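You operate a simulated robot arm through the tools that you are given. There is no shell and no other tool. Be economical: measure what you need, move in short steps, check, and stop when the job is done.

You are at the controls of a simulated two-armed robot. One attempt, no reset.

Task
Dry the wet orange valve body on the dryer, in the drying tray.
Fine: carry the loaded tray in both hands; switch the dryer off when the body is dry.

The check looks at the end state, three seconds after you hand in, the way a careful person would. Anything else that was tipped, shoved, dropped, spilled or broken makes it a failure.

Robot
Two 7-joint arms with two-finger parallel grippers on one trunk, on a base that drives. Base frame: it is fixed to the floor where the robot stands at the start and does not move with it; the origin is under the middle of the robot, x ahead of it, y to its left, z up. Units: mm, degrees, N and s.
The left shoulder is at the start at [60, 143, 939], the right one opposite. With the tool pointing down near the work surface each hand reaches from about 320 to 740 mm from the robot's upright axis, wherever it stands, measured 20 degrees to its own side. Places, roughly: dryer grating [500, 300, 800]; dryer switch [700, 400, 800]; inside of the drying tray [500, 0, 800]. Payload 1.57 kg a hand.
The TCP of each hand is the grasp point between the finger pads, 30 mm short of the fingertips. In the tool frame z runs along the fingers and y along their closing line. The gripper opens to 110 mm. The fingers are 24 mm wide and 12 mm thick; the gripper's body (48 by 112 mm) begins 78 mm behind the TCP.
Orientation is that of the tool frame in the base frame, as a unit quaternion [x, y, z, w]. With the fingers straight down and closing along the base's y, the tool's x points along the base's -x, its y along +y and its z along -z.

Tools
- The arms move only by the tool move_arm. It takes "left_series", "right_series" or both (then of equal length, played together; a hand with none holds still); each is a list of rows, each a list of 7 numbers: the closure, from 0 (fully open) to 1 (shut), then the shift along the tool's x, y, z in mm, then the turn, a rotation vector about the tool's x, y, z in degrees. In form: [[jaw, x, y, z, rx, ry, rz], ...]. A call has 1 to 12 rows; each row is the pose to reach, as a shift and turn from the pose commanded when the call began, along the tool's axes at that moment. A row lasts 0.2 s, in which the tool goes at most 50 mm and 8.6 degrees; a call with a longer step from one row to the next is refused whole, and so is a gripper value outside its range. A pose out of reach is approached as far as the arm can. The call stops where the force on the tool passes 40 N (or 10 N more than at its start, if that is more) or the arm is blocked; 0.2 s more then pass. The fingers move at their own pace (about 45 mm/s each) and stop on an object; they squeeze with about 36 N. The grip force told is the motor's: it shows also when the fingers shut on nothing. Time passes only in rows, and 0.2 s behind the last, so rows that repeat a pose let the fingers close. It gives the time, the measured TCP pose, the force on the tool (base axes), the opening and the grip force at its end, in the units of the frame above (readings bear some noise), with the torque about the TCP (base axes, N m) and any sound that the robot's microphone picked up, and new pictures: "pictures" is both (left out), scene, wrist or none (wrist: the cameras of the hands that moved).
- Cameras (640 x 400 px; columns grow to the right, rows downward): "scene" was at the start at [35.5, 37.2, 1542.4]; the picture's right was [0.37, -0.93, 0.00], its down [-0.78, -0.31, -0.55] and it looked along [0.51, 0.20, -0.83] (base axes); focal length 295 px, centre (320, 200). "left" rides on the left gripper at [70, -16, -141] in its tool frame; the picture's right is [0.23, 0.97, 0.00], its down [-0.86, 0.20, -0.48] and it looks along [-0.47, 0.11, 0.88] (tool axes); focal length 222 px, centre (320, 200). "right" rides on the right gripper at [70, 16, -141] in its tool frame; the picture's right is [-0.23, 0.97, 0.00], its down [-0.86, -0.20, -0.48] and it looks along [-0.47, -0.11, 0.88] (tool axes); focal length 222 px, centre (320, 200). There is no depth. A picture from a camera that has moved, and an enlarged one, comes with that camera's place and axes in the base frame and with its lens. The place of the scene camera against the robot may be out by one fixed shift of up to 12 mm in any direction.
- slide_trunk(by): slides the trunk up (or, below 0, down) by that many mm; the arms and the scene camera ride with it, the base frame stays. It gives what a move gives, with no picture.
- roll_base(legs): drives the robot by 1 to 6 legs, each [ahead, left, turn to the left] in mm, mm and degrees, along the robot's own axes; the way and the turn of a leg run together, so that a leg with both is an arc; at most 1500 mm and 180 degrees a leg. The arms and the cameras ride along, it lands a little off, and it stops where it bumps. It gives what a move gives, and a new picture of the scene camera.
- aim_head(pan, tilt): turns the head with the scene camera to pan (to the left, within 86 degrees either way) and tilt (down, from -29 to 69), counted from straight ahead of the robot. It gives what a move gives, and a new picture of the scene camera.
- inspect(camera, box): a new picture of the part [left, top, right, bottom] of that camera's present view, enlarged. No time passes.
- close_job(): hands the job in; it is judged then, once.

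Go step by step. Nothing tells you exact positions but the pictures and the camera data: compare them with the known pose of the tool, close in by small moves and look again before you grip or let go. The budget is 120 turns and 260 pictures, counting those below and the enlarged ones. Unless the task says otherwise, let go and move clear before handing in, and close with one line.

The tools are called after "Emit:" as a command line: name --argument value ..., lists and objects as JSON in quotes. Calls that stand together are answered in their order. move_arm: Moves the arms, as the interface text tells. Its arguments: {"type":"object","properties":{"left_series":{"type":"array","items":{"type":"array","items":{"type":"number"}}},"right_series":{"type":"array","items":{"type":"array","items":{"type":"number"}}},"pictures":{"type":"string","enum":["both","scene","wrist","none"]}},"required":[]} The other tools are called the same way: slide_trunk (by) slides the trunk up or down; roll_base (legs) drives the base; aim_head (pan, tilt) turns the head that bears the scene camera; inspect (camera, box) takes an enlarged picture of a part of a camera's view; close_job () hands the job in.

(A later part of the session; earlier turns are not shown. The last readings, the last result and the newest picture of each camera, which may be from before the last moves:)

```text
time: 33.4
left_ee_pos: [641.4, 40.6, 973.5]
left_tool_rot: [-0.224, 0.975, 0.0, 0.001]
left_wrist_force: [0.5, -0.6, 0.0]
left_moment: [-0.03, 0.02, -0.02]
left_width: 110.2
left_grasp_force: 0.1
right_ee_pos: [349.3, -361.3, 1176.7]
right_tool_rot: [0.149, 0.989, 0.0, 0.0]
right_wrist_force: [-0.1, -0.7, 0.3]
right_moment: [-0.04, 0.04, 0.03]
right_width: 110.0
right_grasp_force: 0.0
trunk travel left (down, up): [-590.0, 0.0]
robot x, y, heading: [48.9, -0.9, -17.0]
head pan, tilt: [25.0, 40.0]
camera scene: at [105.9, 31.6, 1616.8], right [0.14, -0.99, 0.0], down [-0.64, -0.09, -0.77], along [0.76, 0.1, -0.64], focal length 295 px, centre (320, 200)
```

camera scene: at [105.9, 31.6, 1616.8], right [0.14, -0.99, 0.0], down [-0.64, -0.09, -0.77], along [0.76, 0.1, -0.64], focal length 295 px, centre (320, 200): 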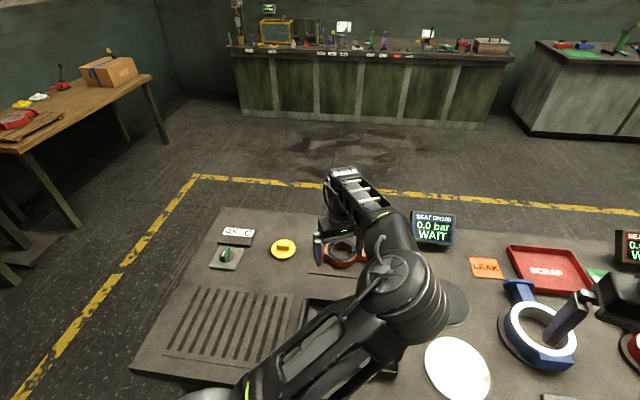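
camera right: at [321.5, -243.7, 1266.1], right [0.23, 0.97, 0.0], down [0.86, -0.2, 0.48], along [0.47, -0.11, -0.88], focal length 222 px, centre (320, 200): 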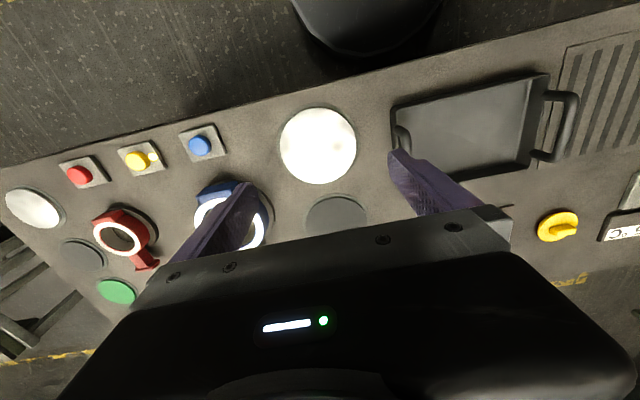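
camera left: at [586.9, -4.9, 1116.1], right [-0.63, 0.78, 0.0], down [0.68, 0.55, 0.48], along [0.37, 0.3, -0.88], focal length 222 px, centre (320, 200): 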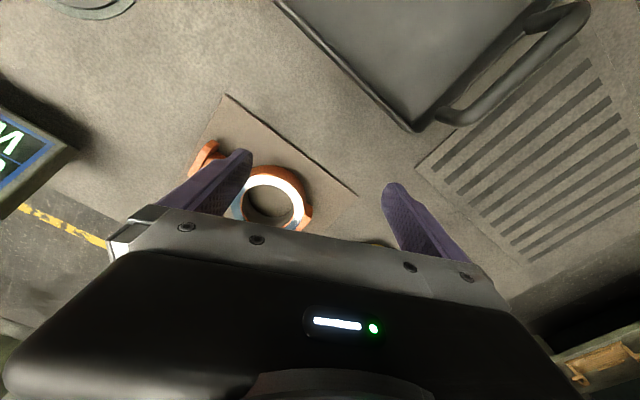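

The elbow is swung inward and bent, which is the limit. I'll take the left hand back near its start pose to restore the elbow-out posture.

Emit:
move_arm --left_series '[[0, 11, 32, -22, 0, 0, 5], [0, 22, 64, -44, 0, 0, 10], [0, 33, 96, -66, 0, 0, 16], [0, 45, 128, -88, 0, 0, 21], [0, 56, 160, -110, 0, 0, 27], [0, 67, 192, -132, 0, 0, 32], [0, 78, 224, -154, 0, 0, 38], [0, 90, 256, -176, 0, 0, 43], [0, 90, 256, -176, 0, 0, 43]]' --pictures "scene"

Emit:
aim_head --pan 30 --tilt 60

```text
time: 35.4
left_ee_pos: [447.8, 232.8, 1149.1]
left_tool_rot: [0.15, 0.989, 0.0, 0.001]
left_wrist_force: [0.2, -0.5, -0.6]
left_moment: [0.0, 0.02, 0.0]
left_width: 109.8
left_grasp_force: 0.0
right_ee_pos: [349.3, -361.2, 1176.8]
right_tool_rot: [0.149, 0.989, 0.0, 0.0]
right_wrist_force: [0.2, 0.5, -0.8]
right_moment: [-0.01, 0.0, 0.05]
right_width: 110.0
right_grasp_force: 0.0
trunk travel left (down, up): [-590.0, 0.0]
robot x, y, heading: [49.7, 1.8, -17.2]
head pan, tilt: [25.0, 40.0]
camera scene: at [106.8, 31.4, 1616.9], right [0.14, -0.99, 0.0], down [-0.64, -0.09, -0.77], along [0.76, 0.11, -0.64], focal length 295 px, centre (320, 200)
```

scene: 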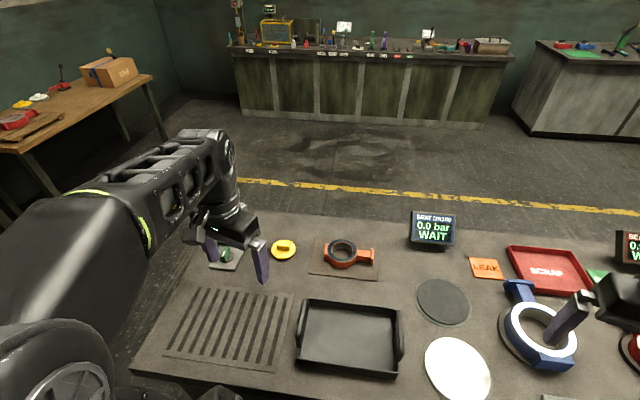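

```text
time: 36.3
left_ee_pos: [447.7, 232.3, 1150.4]
left_tool_rot: [0.148, 0.989, 0.0, 0.002]
left_wrist_force: [0.7, 0.5, -0.4]
left_moment: [0.02, 0.01, 0.04]
left_width: 109.9
left_grasp_force: 0.1
right_ee_pos: [347.8, -362.0, 1176.1]
right_tool_rot: [0.149, 0.989, 0.0, 0.0]
right_wrist_force: [-1.0, 0.9, 0.3]
right_moment: [-0.01, -0.03, 0.01]
right_width: 110.1
right_grasp_force: 0.0
trunk travel left (down, up): [-590.0, 0.0]
robot x, y, heading: [52.7, -0.2, -17.0]
head pan, tilt: [30.0, 60.0]
camera scene: at [86.8, 34.9, 1590.2], right [0.22, -0.97, 0.0], down [-0.84, -0.19, -0.5], along [0.49, 0.11, -0.87], focal length 295 px, centre (320, 200)
```

scene: 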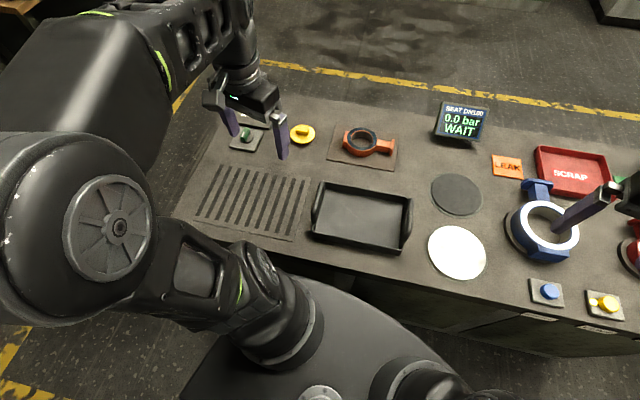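

The elbow is out again. I'll keep this yaw and extend outward along a low path.

Emit:
move_arm --left_series '[[0, 0, 0, 45, 0, 0, 0], [0, -15, -4, 90, 0, 0, 0], [0, -45, -12, 120, 0, 0, 0], [0, -80, -20, 150, 0, 0, 0], [0, -115, -30, 170, 0, 0, 0], [0, -145, -38, 185, 0, 0, 0], [0, -172, -44, 195, 0, 0, 0]]' --pictures "scene"

```text
time: 37.9
left_ee_pos: [602.1, 139.8, 956.3]
left_tool_rot: [0.147, 0.989, 0.0, 0.001]
left_wrist_force: [0.2, -0.3, -0.2]
left_moment: [0.04, 0.04, 0.02]
left_width: 110.1
left_grasp_force: 0.1
right_ee_pos: [350.0, -362.0, 1176.1]
right_tool_rot: [0.149, 0.989, -0.001, 0.0]
right_wrist_force: [-1.0, -0.2, 0.4]
right_moment: [0.01, 0.01, 0.0]
right_width: 110.0
right_grasp_force: 0.0
trunk travel left (down, up): [-590.0, 0.0]
robot x, y, heading: [52.0, 2.2, -17.2]
head pan, tilt: [30.0, 60.0]
camera scene: at [87.6, 34.6, 1590.1], right [0.22, -0.97, 0.0], down [-0.84, -0.19, -0.5], along [0.49, 0.11, -0.87], focal length 295 px, centre (320, 200)
```

scene: 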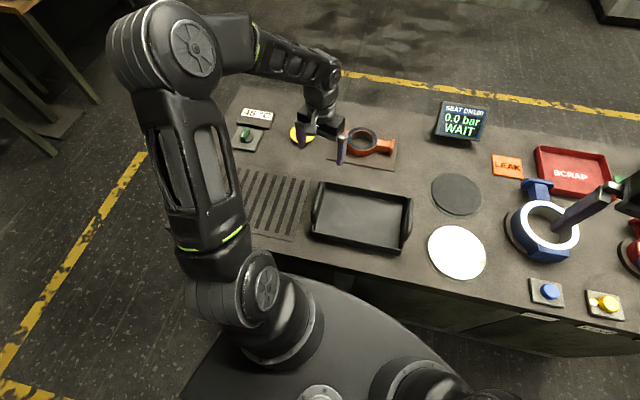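

The posture is good now. On to the point above the body, turning to yaw ~47°.

Emit:
move_arm --left_series '[[0, -28, -8, 0, 0, 0, 5], [0, -56, -16, 0, 0, 0, 10], [0, -84, -24, 0, 0, 0, 15], [0, -112, -32, 0, 0, 0, 20], [0, -140, -40, 0, 0, 0, 25], [0, -167, -47, 0, 0, 0, 30], [0, -167, -47, 0, 0, 0, 30]]'

```text
time: 39.5
left_ee_pos: [746.9, 47.2, 956.2]
left_tool_rot: [0.399, 0.917, 0.001, 0.002]
left_wrist_force: [-0.6, 0.2, -1.1]
left_moment: [-0.03, -0.01, 0.01]
left_width: 110.0
left_grasp_force: 0.1
right_ee_pos: [349.2, -360.2, 1176.4]
right_tool_rot: [0.149, 0.989, 0.0, 0.0]
right_wrist_force: [0.6, 0.6, 0.1]
right_moment: [0.0, 0.02, 0.04]
right_width: 110.1
right_grasp_force: 0.1
trunk travel left (down, up): [-590.0, 0.0]
robot x, y, heading: [45.5, 0.0, -16.9]
head pan, tilt: [30.0, 60.0]
camera scene: at [86.2, 35.3, 1590.2], right [0.22, -0.97, 0.0], down [-0.84, -0.19, -0.5], along [0.49, 0.11, -0.87], focal length 295 px, centre (320, 200)
camera left: at [688.1, 87.1, 1097.7], right [0.56, 0.83, 0.0], down [0.73, -0.49, 0.48], along [0.4, -0.27, -0.88], focal length 222 px, centre (320, 200)
```

scene: 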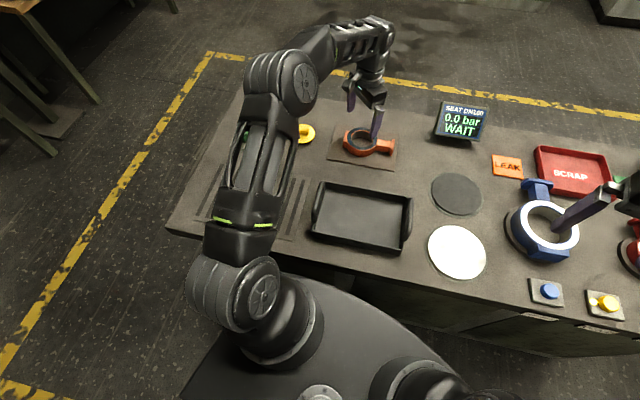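
left: 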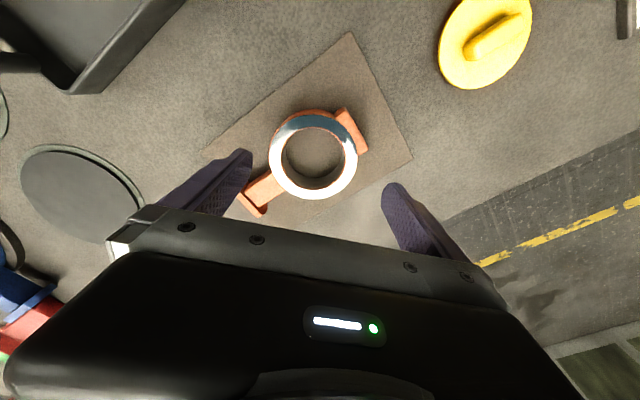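

The hand is over the body, whose centre I take as [745.5, 39.5]. I'll shift there, turn to 60° to clear the boss better, and come down part way.

Emit:
move_arm --left_series '[[0, -4.5, -6, 0, 0, 0, 7], [0, -4.5, -6, 15, 0, 0, 13], [0, -4.5, -6, 35, 0, 0, 13], [0, -4.5, -6, 35, 0, 0, 13]]' --pictures "wrist"

```text
time: 40.5
left_ee_pos: [746.6, 38.1, 919.9]
left_tool_rot: [0.501, 0.865, 0.001, 0.002]
left_wrist_force: [-0.7, 0.1, -0.2]
left_moment: [-0.02, 0.02, -0.04]
left_width: 110.1
left_grasp_force: 0.0
right_ee_pos: [347.8, -362.0, 1176.2]
right_tool_rot: [0.149, 0.989, -0.001, 0.0]
right_wrist_force: [0.0, 0.4, 0.5]
right_moment: [0.01, 0.01, 0.02]
right_width: 110.2
right_grasp_force: 0.0
trunk travel left (down, up): [-590.0, 0.0]
robot x, y, heading: [53.2, 0.0, -17.1]
head pan, tilt: [30.0, 60.0]
camera left: at [697.4, 90.4, 1061.4], right [0.73, 0.68, 0.0], down [0.6, -0.64, 0.48], along [0.33, -0.35, -0.88], focal length 222 px, centre (320, 200)
```

left: 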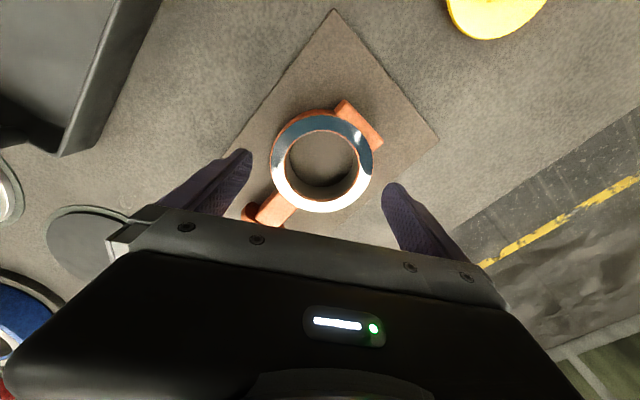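

Well centred, within about 2 mm. I'll correct that and lower around the ring.

Emit:
move_arm --left_series '[[0, 1.5, 2, 15, 0, 0, 0], [0, 1.5, 2, 30, 0, 0, 0], [0, 1.5, 2, 38, 0, 0, 0]]' --pictures "wrist"

```text
time: 41.3
left_ee_pos: [747.3, 40.7, 881.0]
left_tool_rot: [0.5, 0.866, 0.0, 0.0]
left_wrist_force: [-0.1, -0.1, 0.5]
left_moment: [-0.03, -0.01, -0.01]
left_width: 110.0
left_grasp_force: 0.1
right_ee_pos: [349.4, -359.7, 1176.5]
right_tool_rot: [0.149, 0.989, 0.0, 0.0]
right_wrist_force: [0.8, -0.6, 0.7]
right_moment: [0.01, 0.01, 0.03]
right_width: 109.9
right_grasp_force: 0.0
trunk travel left (down, up): [-590.0, 0.0]
robot x, y, heading: [51.1, -3.1, -17.0]
head pan, tilt: [30.0, 60.0]
camera left: at [698.6, 92.6, 1024.0], right [0.73, 0.68, 0.0], down [0.6, -0.64, 0.48], along [0.33, -0.35, -0.88], focal length 222 px, centre (320, 200)
```

left: 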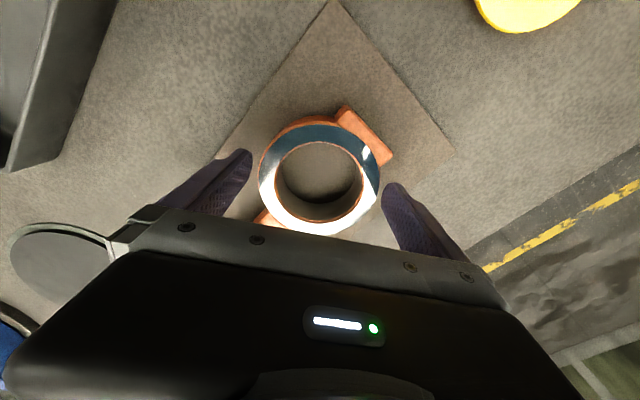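

Centred with clearance on both sides, and the ring top is at about z=854. I'll lower the last 24 mm and close the fingers.

Emit:
move_arm --left_series '[[0, 0, 0, 12, 0, 0, 0], [0, 0, 0, 23, 0, 0, 0], [0, 0, 0, 23, 0, 0, 0]]' --pictures "wrist"

```text
time: 42.1
left_ee_pos: [747.5, 40.4, 859.4]
left_tool_rot: [0.501, 0.865, 0.001, 0.001]
left_wrist_force: [-0.3, -0.2, 0.7]
left_moment: [0.02, -0.02, 0.02]
left_width: 110.0
left_grasp_force: 0.1
right_ee_pos: [349.2, -361.5, 1176.5]
right_tool_rot: [0.149, 0.989, 0.0, 0.0]
right_wrist_force: [-0.3, -0.3, 0.2]
right_moment: [-0.01, 0.03, 0.01]
right_width: 110.0
right_grasp_force: 0.0
trunk travel left (down, up): [-590.0, 0.0]
robot x, y, heading: [52.1, -3.6, -17.1]
head pan, tilt: [30.0, 60.0]
camera left: at [698.8, 92.9, 1001.3], right [0.73, 0.68, 0.0], down [0.6, -0.64, 0.48], along [0.33, -0.35, -0.88], focal length 222 px, centre (320, 200)
```

left: 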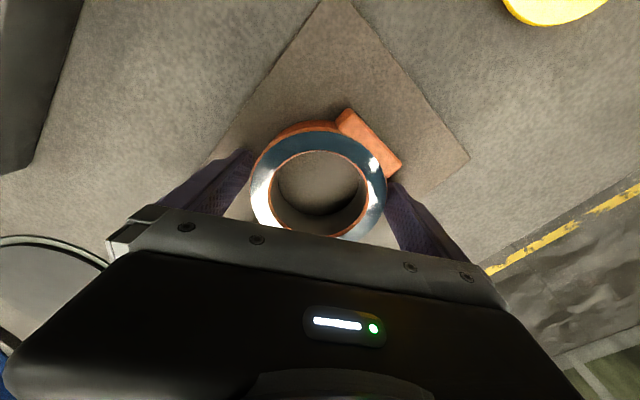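

The fingers straddle the ring. Closing now.

Emit:
move_arm --left_series '[[0.2, 0, 0, 0, 0, 0, 0], [0.3, 0, 0, 0, 0, 0, 0], [0.3, 0, 0, 0, 0, 0, 0], [0.3, 0, 0, 0, 0, 0, 0], [0.3, 0, 0, 0, 0, 0, 0]]' --pictures "wrist"

```text
time: 43.3
left_ee_pos: [748.0, 39.6, 860.1]
left_tool_rot: [0.501, 0.866, 0.0, 0.002]
left_wrist_force: [0.4, 0.1, 0.2]
left_moment: [-0.1, 0.12, 0.17]
left_width: 99.0
left_grasp_force: 36.2
right_ee_pos: [348.0, -361.6, 1176.8]
right_tool_rot: [0.148, 0.989, -0.001, 0.0]
right_wrist_force: [-1.1, -0.1, 0.6]
right_moment: [-0.02, 0.0, -0.05]
right_width: 110.0
right_grasp_force: 0.0
trunk travel left (down, up): [-590.0, 0.0]
robot x, y, heading: [49.8, -0.6, -17.0]
head pan, tilt: [30.0, 60.0]
camera left: at [698.9, 92.8, 1001.3], right [0.73, 0.68, 0.0], down [0.6, -0.64, 0.48], along [0.33, -0.35, -0.88], focal length 222 px, centre (320, 200)
```

left: 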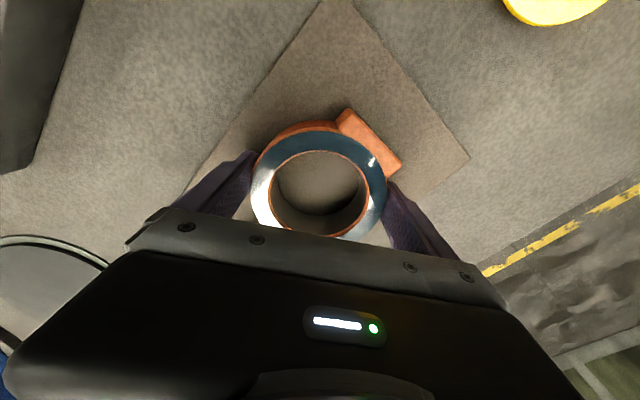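

Gripped at 99 mm with 36 N. I'll lift gently.

Emit:
move_arm --left_series '[[0.3, 0, 0, -8, 0, 0, 0], [0.3, 0, 0, -20, 0, 0, 0], [0.3, 0, 0, -40, 0, 0, 0], [0.3, 0, 0, -60, 0, 0, 0], [0.3, 0, 0, -80, 0, 0, 0]]'

```text
time: 44.5
left_ee_pos: [747.6, 40.8, 939.4]
left_tool_rot: [0.501, 0.866, 0.0, 0.001]
left_wrist_force: [-0.4, -1.0, -13.3]
left_moment: [0.29, 0.02, 0.0]
left_width: 98.6
left_grasp_force: 36.0
right_ee_pos: [350.4, -362.0, 1177.4]
right_tool_rot: [0.148, 0.989, 0.0, 0.0]
right_wrist_force: [0.6, -0.5, 1.5]
right_moment: [-0.03, -0.01, 0.0]
right_width: 110.2
right_grasp_force: 0.0
trunk travel left (down, up): [-590.0, 0.0]
robot x, y, heading: [49.3, 2.4, -16.9]
head pan, tilt: [30.0, 60.0]
camera scene: at [88.0, 35.1, 1590.1], right [0.22, -0.97, 0.0], down [-0.84, -0.19, -0.5], along [0.49, 0.11, -0.87], focal length 295 px, centre (320, 200)
camera left: at [699.7, 93.1, 1081.5], right [0.73, 0.68, 0.0], down [0.6, -0.64, 0.48], along [0.33, -0.35, -0.88], focal length 222 px, centre (320, 200)
```

scene: 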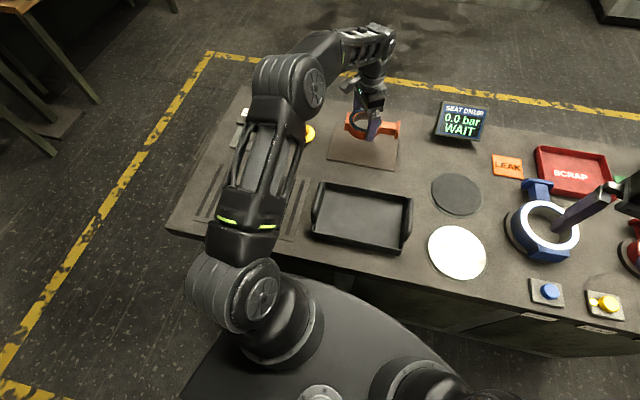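
left: 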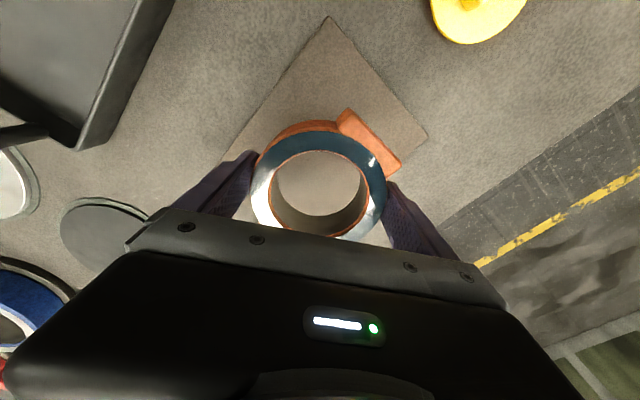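

It holds 1.35 kg and hangs level. The tray spans about x 403–576 and y −125 to 140, so I'll carry the ring centre over [490, 20].

Emit:
move_arm --left_series '[[0.3, 0, 0, -15, 0, 0, 0], [0.3, 14, -29, -30, 0, 0, 0], [0.3, 28, -58, -30, 0, 0, 0], [0.3, 42, -87, -30, 0, 0, 0], [0.3, 56, -116, -30, 0, 0, 0], [0.3, 70, -145, -30, 0, 0, 0], [0.3, 84, -174, -30, 0, 0, 0], [0.3, 98, -203, -30, 0, 0, 0], [0.3, 111, -232, -30, 0, 0, 0], [0.3, 111, -232, -30, 0, 0, 0]]'

```text
time: 46.7
left_ee_pos: [491.9, 19.1, 970.7]
left_tool_rot: [0.501, 0.866, 0.0, 0.001]
left_wrist_force: [0.4, 0.8, -13.6]
left_moment: [0.3, 0.07, 0.03]
left_width: 99.2
left_grasp_force: 36.2
right_ee_pos: [349.9, -362.4, 1176.4]
right_tool_rot: [0.149, 0.989, 0.0, -0.001]
right_wrist_force: [0.6, -0.3, -0.7]
right_moment: [0.0, 0.02, 0.01]
right_width: 109.9
right_grasp_force: 0.0
trunk travel left (down, up): [-590.0, 0.0]
robot x, y, heading: [52.2, -0.1, -16.8]
head pan, tilt: [30.0, 60.0]
camera scene: at [88.4, 35.0, 1590.1], right [0.22, -0.97, 0.0], down [-0.84, -0.19, -0.5], along [0.49, 0.11, -0.87], focal length 295 px, centre (320, 200)
camera left: at [443.5, 72.3, 1111.3], right [0.73, 0.68, 0.0], down [0.6, -0.64, 0.48], along [0.33, -0.35, -0.88], focal length 222 px, centre (320, 200)
```

scene: 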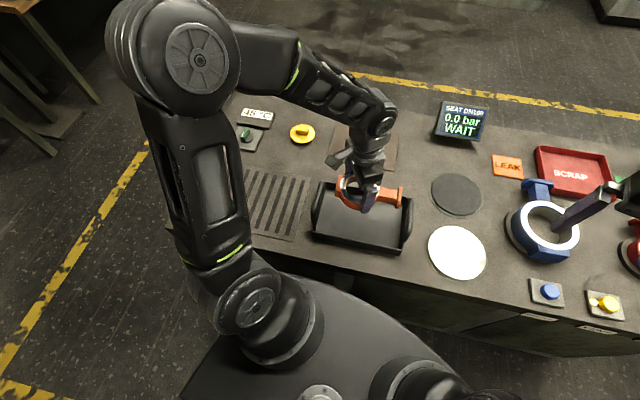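
left: 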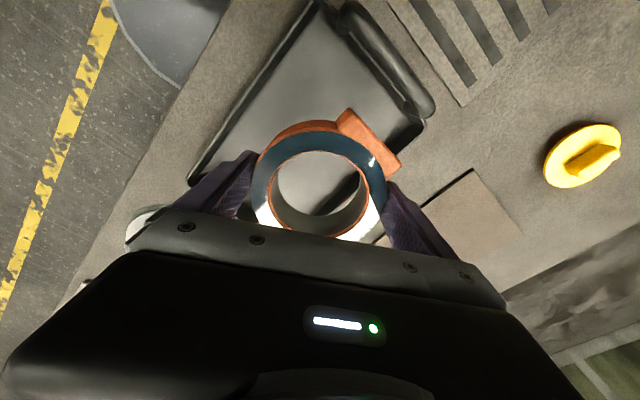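

By the wrist camera the tray centre is at about [480, -3]. I'll move the ring centre to [480, 10] and lower most of the way.

Emit:
move_arm --left_series '[[0.3, -2, -15, 0, 0, 0, 0], [0.3, -2, -15, 25, 0, 0, 0], [0.3, -2, -15, 50, 0, 0, 0], [0.3, -2, -15, 70, 0, 0, 0], [0.3, -2, -15, 80, 0, 0, 0]]'

```text
time: 47.9
left_ee_pos: [479.1, 11.9, 888.5]
left_tool_rot: [0.5, 0.866, 0.0, 0.0]
left_wrist_force: [0.5, -0.2, -13.0]
left_moment: [0.31, 0.04, 0.0]
left_width: 98.9
left_grasp_force: 35.8
right_ee_pos: [350.0, -363.0, 1176.5]
right_tool_rot: [0.148, 0.989, 0.0, 0.0]
right_wrist_force: [0.2, 1.1, 0.1]
right_moment: [0.04, 0.0, 0.0]
right_width: 110.2
right_grasp_force: 0.1
trunk travel left (down, up): [-590.0, 0.0]
robot x, y, heading: [52.7, -2.8, -17.1]
head pan, tilt: [30.0, 60.0]
camera scene: at [87.7, 34.8, 1590.1], right [0.22, -0.97, 0.0], down [-0.84, -0.19, -0.5], along [0.49, 0.11, -0.87], focal length 295 px, centre (320, 200)
camera left: at [430.5, 64.7, 1030.8], right [0.73, 0.68, 0.0], down [0.6, -0.64, 0.48], along [0.33, -0.35, -0.88], focal length 222 px, centre (320, 200)
```

scene: 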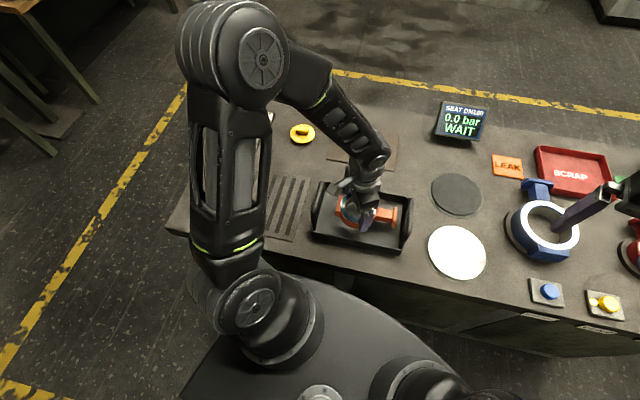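
left: 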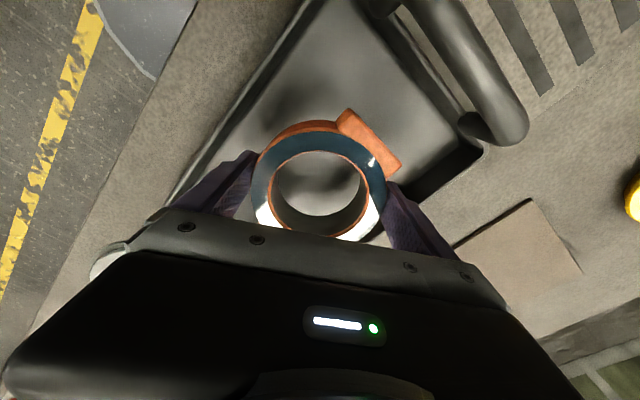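

It's well over the tray's middle. I'll lower in small steps until the weight comes off.

Emit:
move_arm --left_series '[[0.3, 0, 0, 8, 0, 0, 0], [0.3, 0, 0, 16, 0, 0, 0], [0.3, 0, 0, 21, 0, 0, 0], [0.3, 0, 0, 24, 0, 0, 0], [0.3, 0, 0, 26, 0, 0, 0]]' --pictures "wrist"

```text
time: 49.1
left_ee_pos: [479.9, 13.0, 862.5]
left_tool_rot: [0.501, 0.865, 0.0, 0.001]
left_wrist_force: [0.6, -0.1, -13.4]
left_moment: [0.27, 0.06, 0.01]
left_width: 99.0
left_grasp_force: 35.8
right_ee_pos: [349.4, -362.0, 1175.6]
right_tool_rot: [0.149, 0.989, 0.0, 0.0]
right_wrist_force: [-0.7, -0.5, 0.8]
right_moment: [0.01, 0.01, -0.03]
right_width: 110.0
right_grasp_force: 0.0
trunk travel left (down, up): [-590.0, 0.0]
robot x, y, heading: [48.7, 2.1, -17.0]
head pan, tilt: [30.0, 60.0]
camera left: at [431.3, 64.8, 1004.4], right [0.73, 0.68, 0.0], down [0.6, -0.64, 0.48], along [0.33, -0.35, -0.88], focal length 222 px, centre (320, 200)
```

left: 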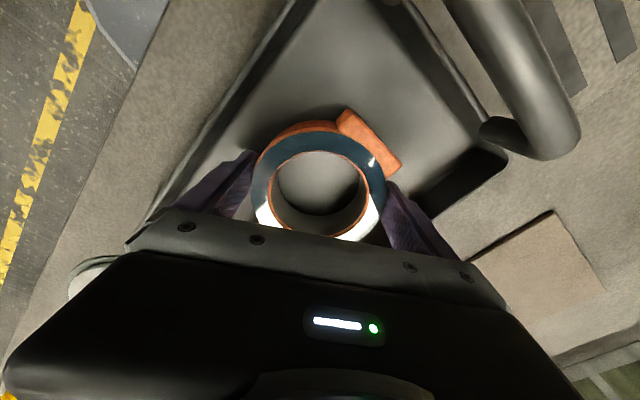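

Emit:
move_arm --left_series '[[0.3, 0, 0, 1, 0, 0, 0], [0.3, 0, 0, 2, 0, 0, 0], [0.3, 0, 0, 3, 0, 0, 0], [0.3, 0, 0, 4, 0, 0, 0]]' --pictures "none"

```text
time: 50.1
left_ee_pos: [480.6, 12.0, 859.5]
left_tool_rot: [0.501, 0.866, 0.0, 0.002]
left_wrist_force: [-0.2, 3.0, 0.7]
left_moment: [-0.75, 0.4, -0.14]
left_width: 98.7
left_grasp_force: 36.1
right_ee_pos: [348.4, -361.6, 1175.9]
right_tool_rot: [0.149, 0.989, 0.0, 0.0]
right_wrist_force: [-0.8, -0.1, 1.3]
right_moment: [0.02, 0.02, -0.01]
right_width: 110.1
right_grasp_force: 0.1
trunk travel left (down, up): [-590.0, 0.0]
robot x, y, heading: [48.4, -0.4, -17.0]
head pan, tilt: [30.0, 60.0]
```

The body rests on the tray floor. I'll open just enough and lift straight up.

Emit:
move_arm --left_series '[[0.1, 0, 0, 0, 0, 0, 0], [0.04, 0, 0, 0, 0, 0, 0], [0.04, 0, 0, 0, 0, 0, 0]]' --pictures "wrist"

Emit:
move_arm --left_series '[[0.04, 0, 0, -10, 0, 0, 0], [0.04, 0, 0, -30, 0, 0, 0], [0, 0, 0, -65, 0, 0, 0], [0, 0, 0, -110, 0, 0, 0], [0, 0, 0, -150, 0, 0, 0]]'

```text
time: 50.9
left_ee_pos: [479.8, 12.7, 859.1]
left_tool_rot: [0.501, 0.866, 0.0, 0.001]
left_wrist_force: [-0.5, 0.6, -0.5]
left_moment: [-0.04, -0.03, 0.01]
left_width: 105.6
left_grasp_force: 0.1
right_ee_pos: [348.8, -361.7, 1176.6]
right_tool_rot: [0.148, 0.989, 0.0, 0.001]
right_wrist_force: [0.0, 1.2, -0.4]
right_moment: [0.01, 0.0, 0.01]
right_width: 109.9
right_grasp_force: 0.1
trunk travel left (down, up): [-590.0, 0.0]
robot x, y, heading: [53.6, -1.2, -17.0]
head pan, tilt: [30.0, 60.0]
camera left: at [430.7, 64.6, 1001.0], right [0.73, 0.68, 0.0], down [0.6, -0.64, 0.48], along [0.33, -0.35, -0.88], focal length 222 px, centre (320, 200)
```

left: 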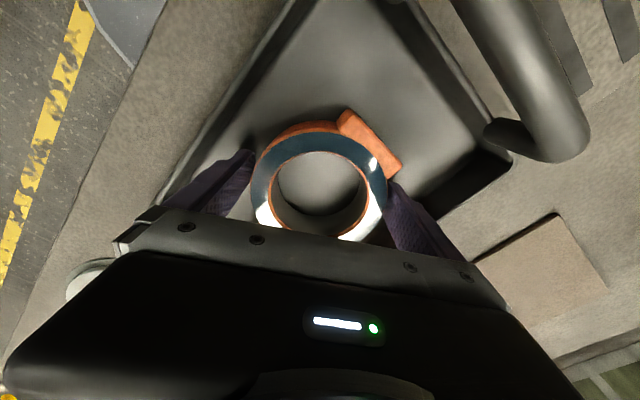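

```text
time: 52.1
left_ee_pos: [475.7, 13.2, 1010.4]
left_tool_rot: [0.501, 0.865, 0.0, 0.001]
left_wrist_force: [0.4, -0.6, 0.3]
left_moment: [-0.02, 0.02, 0.01]
left_width: 110.0
left_grasp_force: 0.1
right_ee_pos: [348.1, -361.7, 1176.1]
right_tool_rot: [0.149, 0.989, 0.0, 0.0]
right_wrist_force: [-0.4, -0.3, -0.6]
right_moment: [0.01, -0.04, -0.01]
right_width: 110.1
right_grasp_force: 0.0
trunk travel left (down, up): [-590.0, 0.0]
robot x, y, heading: [50.8, 0.0, -17.1]
head pan, tilt: [30.0, 60.0]
camera scene: at [86.1, 35.1, 1590.1], right [0.22, -0.97, 0.0], down [-0.84, -0.19, -0.5], along [0.49, 0.11, -0.87], focal length 295 px, centre (320, 200)
camera left: at [428.2, 65.8, 1151.9], right [0.73, 0.68, 0.0], down [0.6, -0.64, 0.48], along [0.33, -0.35, -0.88], focal length 222 px, centre (320, 200)
```

scene: 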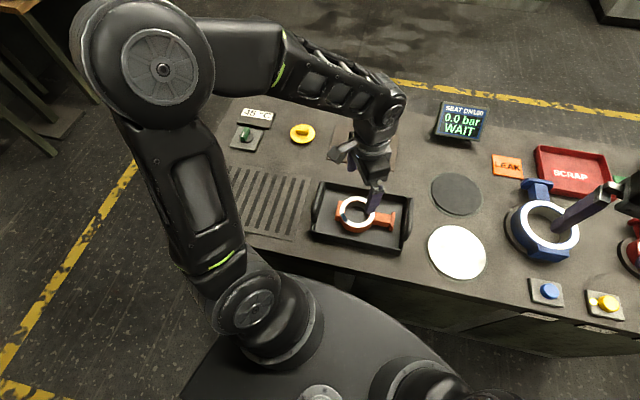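
left: 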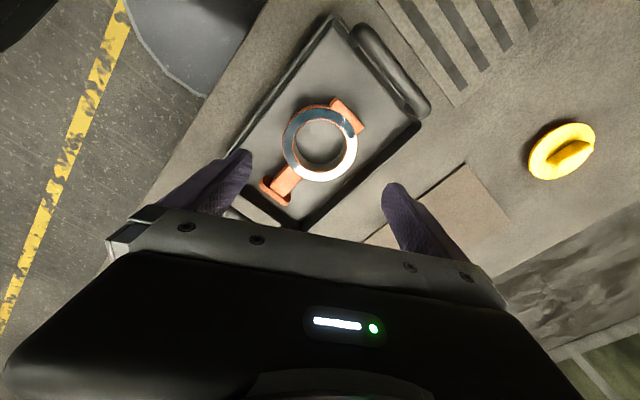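

The body sits flat in the tray. I'll turn the robot back to face straight ahead and look at the handles.

Emit:
roll_base --legs '[[0, 0, 17]]'

Emit:
inspect --camera "left" --box '[160, 0, 480, 200]'

```text
time: 53.4
left_ee_pos: [455.3, 137.7, 1009.7]
left_tool_rot: [0.367, 0.93, 0.0, 0.001]
left_wrist_force: [0.0, 0.6, -0.1]
left_moment: [-0.04, 0.0, 0.0]
left_width: 110.0
left_grasp_force: 0.0
right_ee_pos: [442.4, -259.1, 1176.1]
right_tool_rot: [0.0, 1.0, 0.0, 0.0]
right_wrist_force: [0.6, 0.2, 1.0]
right_moment: [-0.01, 0.0, 0.0]
right_width: 109.9
right_grasp_force: 0.0
trunk travel left (down, up): [-590.0, 0.0]
robot x, y, heading: [51.7, 2.2, -0.2]
head pan, tilt: [30.0, 60.0]
camera scene: at [78.2, 44.9, 1590.2], right [0.5, -0.87, 0.0], down [-0.75, -0.43, -0.5], along [0.43, 0.25, -0.87], focal length 295 px, centre (320, 200)
```

scene: 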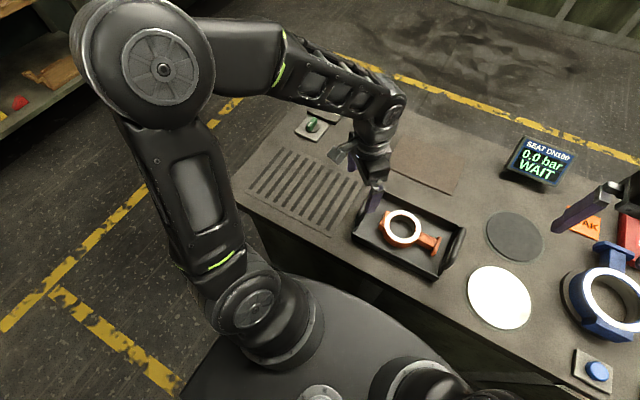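

```text
2.00 times, centred on (320, 100) of left
camera zoom: at [393.2, 173.4, 1151.3], right [0.5, 0.87, 0.0], down [0.76, -0.44, 0.48], along [0.42, -0.24, -0.88], focal length 444 px, centre (320, 400)
```

zoom: 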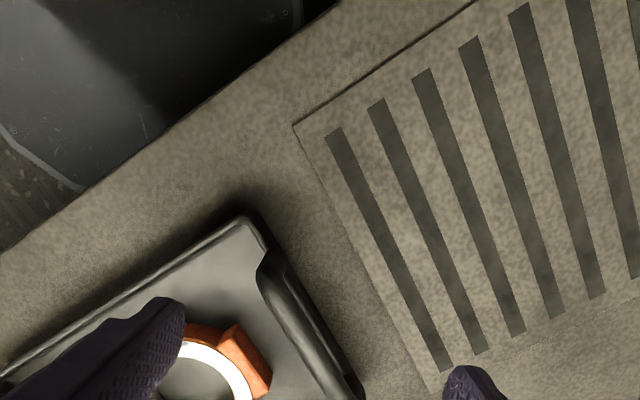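

Next I'll bring both hands above the tray handles with yaw 0, still high, to look.

Emit:
move_arm --left_series '[[0, -3, 3, 0, 0, 0, -7.2], [0, -6, 6, 0, 0, 0, -14.4], [0, -9, 9, 0, 0, 0, -21.6], [0, -12, 12, 0, 0, 0, -28.8], [0, -15, 15, 0, 0, 0, -36], [0, -17, 18, 0, 0, 0, -43.1]]' --right_series '[[0, -6, 20, 28, 0, 0, 0], [0, -12, 40, 56, 0, 0, 0], [0, -18, 60, 84, 0, 0, 0], [0, -24, 80, 112, 0, 0, 0], [0, -32, 104, 140, 0, 0, 0], [0, -38, 124, 166, 0, 0, 0]]'

```text
time: 54.8
left_ee_pos: [480.8, 139.3, 1009.1]
left_tool_rot: [-0.002, 1.0, 0.0, 0.001]
left_wrist_force: [0.1, 0.5, -0.2]
left_moment: [0.03, 0.02, 0.03]
left_width: 109.9
left_grasp_force: 0.1
right_ee_pos: [481.2, -133.0, 1010.5]
right_tool_rot: [0.001, 1.0, 0.0, 0.0]
right_wrist_force: [0.2, 0.0, -0.1]
right_moment: [-0.01, -0.03, -0.01]
right_width: 110.1
right_grasp_force: 0.1
trunk travel left (down, up): [-590.0, 0.0]
robot x, y, heading: [46.7, -4.2, -0.3]
head pan, tilt: [30.0, 60.0]
camera scene: at [79.0, 44.8, 1590.2], right [0.5, -0.87, 0.0], down [-0.75, -0.43, -0.5], along [0.43, 0.25, -0.87], focal length 295 px, centre (320, 200)
camera right: at [411.4, -118.3, 1151.8], right [0.23, 0.97, 0.0], down [0.86, -0.2, 0.48], along [0.47, -0.11, -0.88], focal length 222 px, centre (320, 200)
camera left: at [410.4, 122.3, 1151.4], right [-0.23, 0.97, 0.0], down [0.85, 0.2, 0.48], along [0.47, 0.11, -0.88], focal length 222 px, centre (320, 200)
```

scene: 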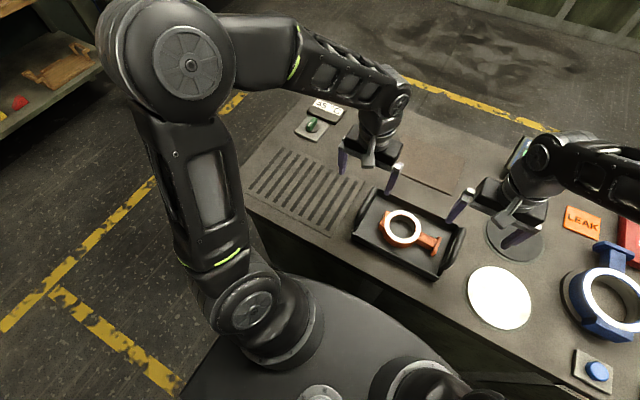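
right: 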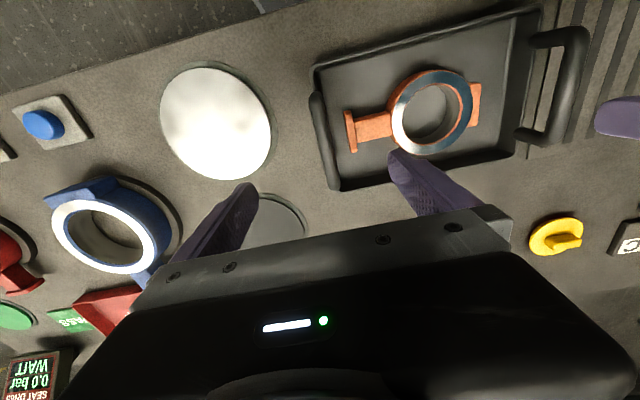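
left: 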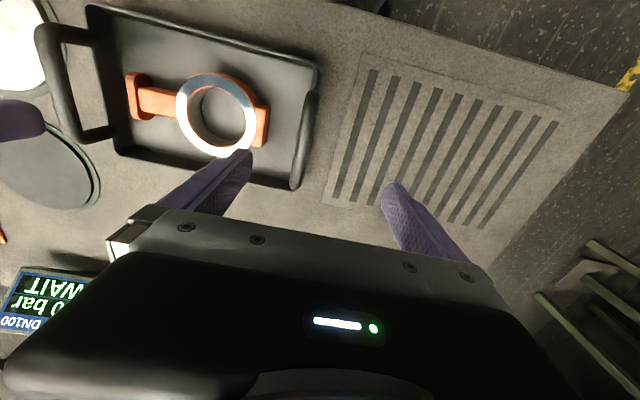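

The handles are upright loops with bars at about y=119 and y=-130, z≈904 and x≈475. I'll line up over them and stop with the fingertips just above the bars.

Emit:
move_arm --left_series '[[0, 2, -10, 10, 0, 0, 0], [0, 4, -20, 30, 0, 0, 0], [0, 4, -20, 50, 0, 0, 0], [0, 4, -20, 65, 0, 0, 0]]' --right_series '[[0, 2, 2, 10, 0, 0, 0], [0, 4, 3, 30, 0, 0, 0], [0, 4, 3, 50, 0, 0, 0], [0, 4, 3, 65, 0, 0, 0]]' --pictures "wrist"

```text
time: 55.8
left_ee_pos: [477.7, 119.8, 943.5]
left_tool_rot: [0.001, 1.0, 0.0, 0.001]
left_wrist_force: [0.4, -0.8, 0.8]
left_moment: [0.02, 0.01, -0.02]
left_width: 110.1
left_grasp_force: 0.0
right_ee_pos: [476.5, -131.3, 944.6]
right_tool_rot: [0.001, 1.0, 0.001, 0.0]
right_wrist_force: [0.0, 0.7, -0.1]
right_moment: [-0.01, -0.02, 0.05]
right_width: 110.0
right_grasp_force: 0.1
trunk travel left (down, up): [-590.0, 0.0]
robot x, y, heading: [52.8, -1.6, -0.2]
head pan, tilt: [30.0, 60.0]
camera right: at [406.7, -115.8, 1087.1], right [0.23, 0.97, 0.0], down [0.85, -0.2, 0.48], along [0.47, -0.11, -0.88], focal length 222 px, centre (320, 200)
camera left: at [407.0, 103.4, 1084.9], right [-0.23, 0.97, 0.0], down [0.85, 0.2, 0.48], along [0.47, 0.11, -0.88], focal length 222 px, centre (320, 200)
```

right: 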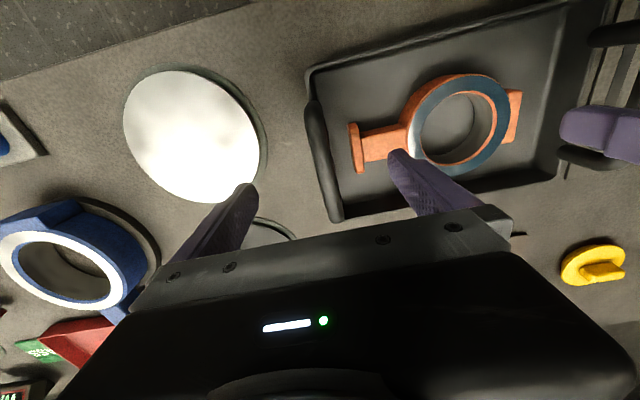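
left: 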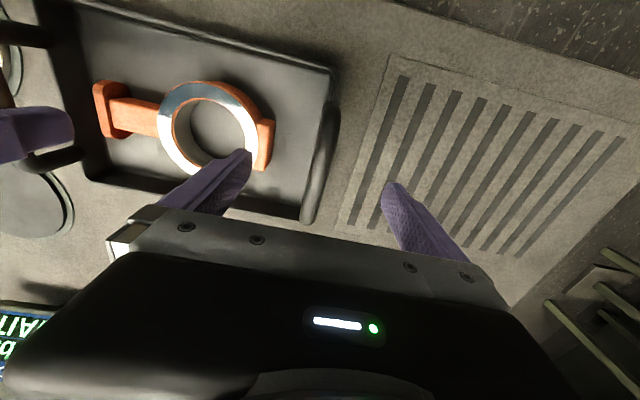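

Both hands are aligned within a few mm. I'll nudge the right hand 4 mm, go down to bar height and look before closing.

Emit:
move_arm --left_series '[[0, 0, 0, 15, 0, 0, 0], [0, 0, 0, 30, 0, 0, 0], [0, 0, 0, 40, 0, 0, 0]]' --right_series '[[0, 0, 4, 15, 0, 0, 0], [0, 0, 4, 30, 0, 0, 0], [0, 0, 4, 40, 0, 0, 0]]' --pictures "wrist"

```text
time: 56.6
left_ee_pos: [475.5, 119.2, 903.6]
left_tool_rot: [0.0, 1.0, 0.0, 0.002]
left_wrist_force: [0.5, 0.2, 0.1]
left_moment: [-0.02, -0.01, -0.03]
left_width: 110.0
left_grasp_force: 0.1
right_ee_pos: [477.3, -128.1, 906.0]
right_tool_rot: [0.0, 1.0, 0.0, 0.001]
right_wrist_force: [-0.3, 0.4, 0.1]
right_moment: [-0.02, -0.05, 0.01]
right_width: 109.8
right_grasp_force: 0.0
trunk travel left (down, up): [-590.0, 0.0]
robot x, y, heading: [49.5, 1.2, -0.1]
head pan, tilt: [30.0, 60.0]
camera right: at [406.7, -112.0, 1046.6], right [0.23, 0.97, 0.0], down [0.85, -0.2, 0.48], along [0.47, -0.11, -0.88], focal length 222 px, centre (320, 200)
camera left: at [406.3, 103.0, 1045.2], right [-0.23, 0.97, 0.0], down [0.85, 0.2, 0.48], along [0.47, 0.11, -0.88], focal length 222 px, centre (320, 200)
```

right: 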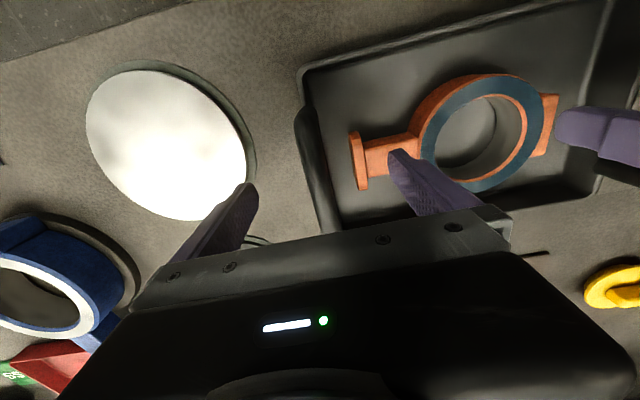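
left: 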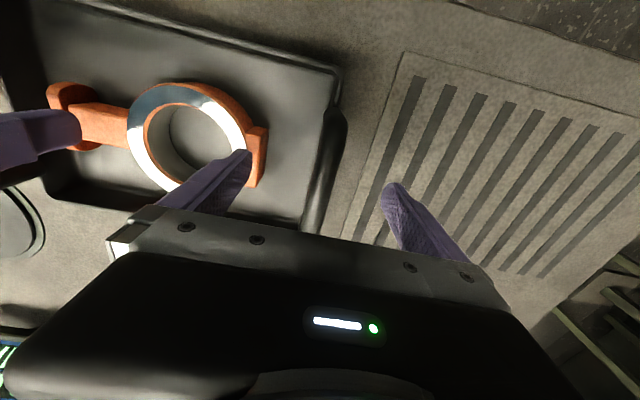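

I'll zoom in on the bars to judge the offsets before closing.

Emit:
inspect --camera "left" --box '[230, 60, 430, 260]'

Emit:
inspect --camera "right" --box '[230, 60, 430, 260]'

Emit:
aim_head --pan 0 --tilt 55

Emit:
inspect --camera "scene" --box '[210, 160, 430, 300]'

```text
2.00 times, centred on (330, 160) of left
camera zoom: at [406.3, 103.0, 1045.2], right [-0.23, 0.97, 0.0], down [0.85, 0.2, 0.48], along [0.47, 0.11, -0.88], focal length 444 px, centre (300, 280)
```

zoom: 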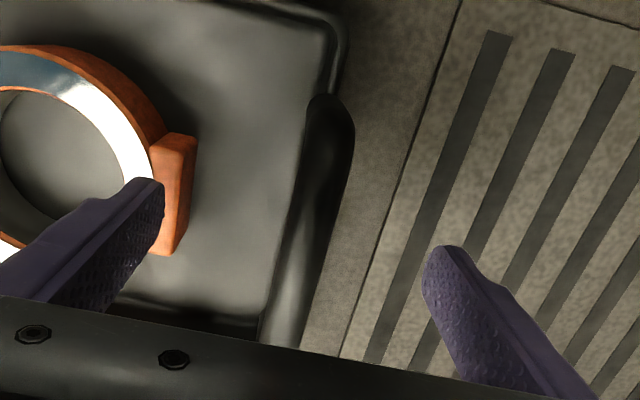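

```text
2.00 times, centred on (330, 160) of right
camera zoom: at [406.7, -112.0, 1046.6], right [0.23, 0.97, 0.0], down [0.85, -0.2, 0.48], along [0.47, -0.11, -0.88], focal length 444 px, centre (300, 280)
```

zoom: 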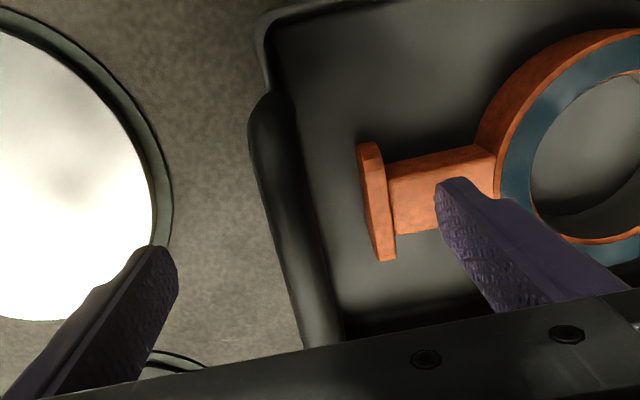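

```text
time: 57.6
left_ee_pos: [475.4, 119.6, 904.0]
left_tool_rot: [0.0, 1.0, 0.001, 0.001]
left_wrist_force: [-0.3, -0.5, 0.0]
left_moment: [0.03, 0.0, -0.02]
left_width: 109.9
left_grasp_force: 0.0
right_ee_pos: [476.3, -127.4, 906.0]
right_tool_rot: [0.001, 1.0, 0.001, 0.0]
right_wrist_force: [1.4, 0.3, 0.4]
right_moment: [-0.03, 0.01, 0.02]
right_width: 109.9
right_grasp_force: 0.0
trunk travel left (down, up): [-590.0, 0.0]
robot x, y, heading: [48.8, 0.0, 0.1]
head pan, tilt: [0.0, 55.0]
camera scene: at [92.5, 11.3, 1596.2], right [0.0, -1.0, 0.0], down [-0.82, 0.0, -0.57], along [0.57, 0.0, -0.82], focal length 295 px, centre (320, 200)
```

scene: 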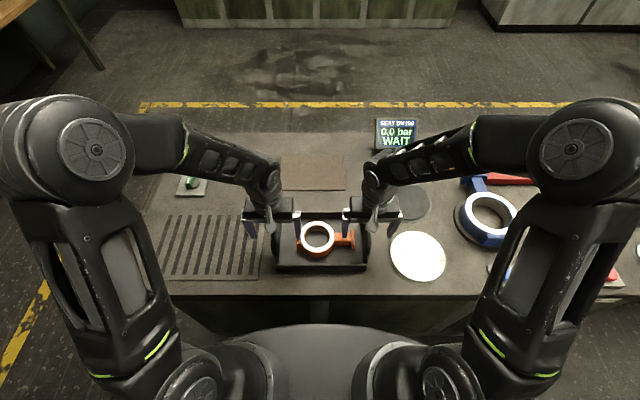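

```text
2.86 times, centred on (320, 230) of scene
camera zoom: at [92.5, 11.3, 1596.2], right [0.0, -1.0, 0.0], down [-0.82, 0.0, -0.57], along [0.57, 0.0, -0.82], focal length 843 px, centre (320, 114)
```

zoom: 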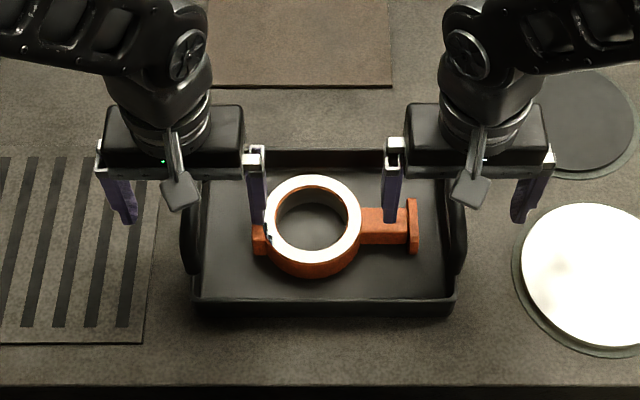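

Both bars lie between the finger pads at TCP height, within 2 mm. Closing both hands.

Emit:
move_arm --left_series '[[0.4, 0, 1.5, 0, 0, 0, 0], [0.95, 0, 1.5, 0, 0, 0, 0], [0.95, 0, 1.5, 0, 0, 0, 0], [0.95, 0, 1.5, 0, 0, 0, 0], [0.95, 0, 1.5, 0, 0, 0, 0], [0.95, 0, 1.5, 0, 0, 0, 0], [0.95, 0, 1.5, 0, 0, 0, 0], [0.95, 0, 1.5, 0, 0, 0, 0]]' --right_series '[[0.4, 0, 1, 0, 0, 0, 0], [0.95, 0, 1, 0, 0, 0, 0], [0.95, 0, 1, 0, 0, 0, 0], [0.95, 0, 1, 0, 0, 0, 0], [0.95, 0, 1, 0, 0, 0, 0], [0.95, 0, 1, 0, 0, 0, 0], [0.95, 0, 1, 0, 0, 0, 0], [0.95, 0, 1, 0, 0, 0, 0]]' --pictures "wrist"

```text
time: 59.4
left_ee_pos: [476.2, 119.0, 904.2]
left_tool_rot: [0.001, 1.0, -0.001, 0.0]
left_wrist_force: [-0.9, -15.5, -0.2]
left_moment: [0.01, -0.01, 0.01]
left_width: 15.4
left_grasp_force: 31.7
right_ee_pos: [476.4, -125.3, 905.5]
right_tool_rot: [0.0, 1.0, 0.001, 0.0]
right_wrist_force: [-0.4, 10.5, -0.5]
right_moment: [0.04, 0.15, 0.0]
right_width: 15.3
right_grasp_force: 31.5
trunk travel left (down, up): [-590.0, 0.0]
robot x, y, heading: [49.2, -1.0, -0.3]
head pan, tilt: [0.0, 55.0]
camera right: at [405.9, -110.8, 1046.8], right [0.23, 0.97, 0.0], down [0.85, -0.2, 0.48], along [0.47, -0.11, -0.88], focal length 222 px, centre (320, 200)
camera left: at [405.9, 103.3, 1046.0], right [-0.23, 0.97, 0.0], down [0.85, 0.2, 0.48], along [0.47, 0.11, -0.88], focal length 222 px, centre (320, 200)
```

right: 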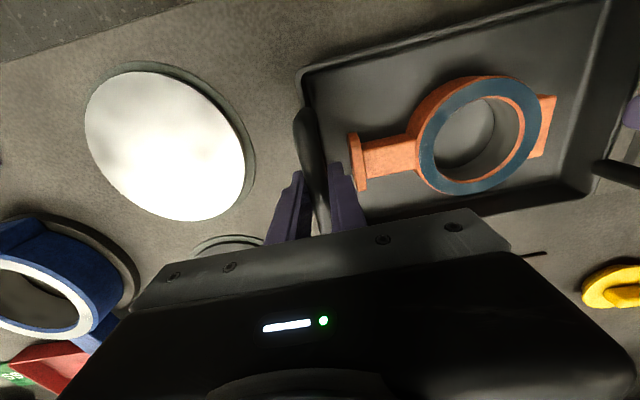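
left: 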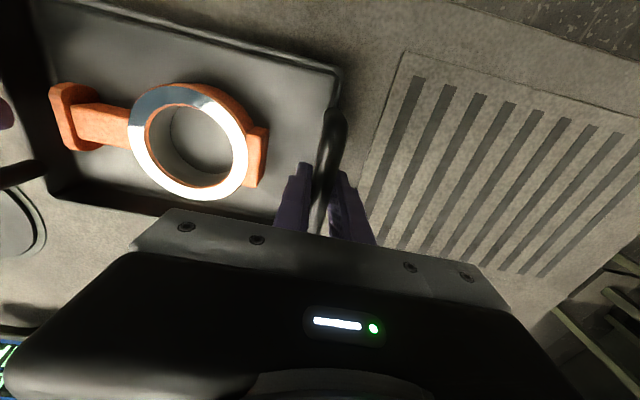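

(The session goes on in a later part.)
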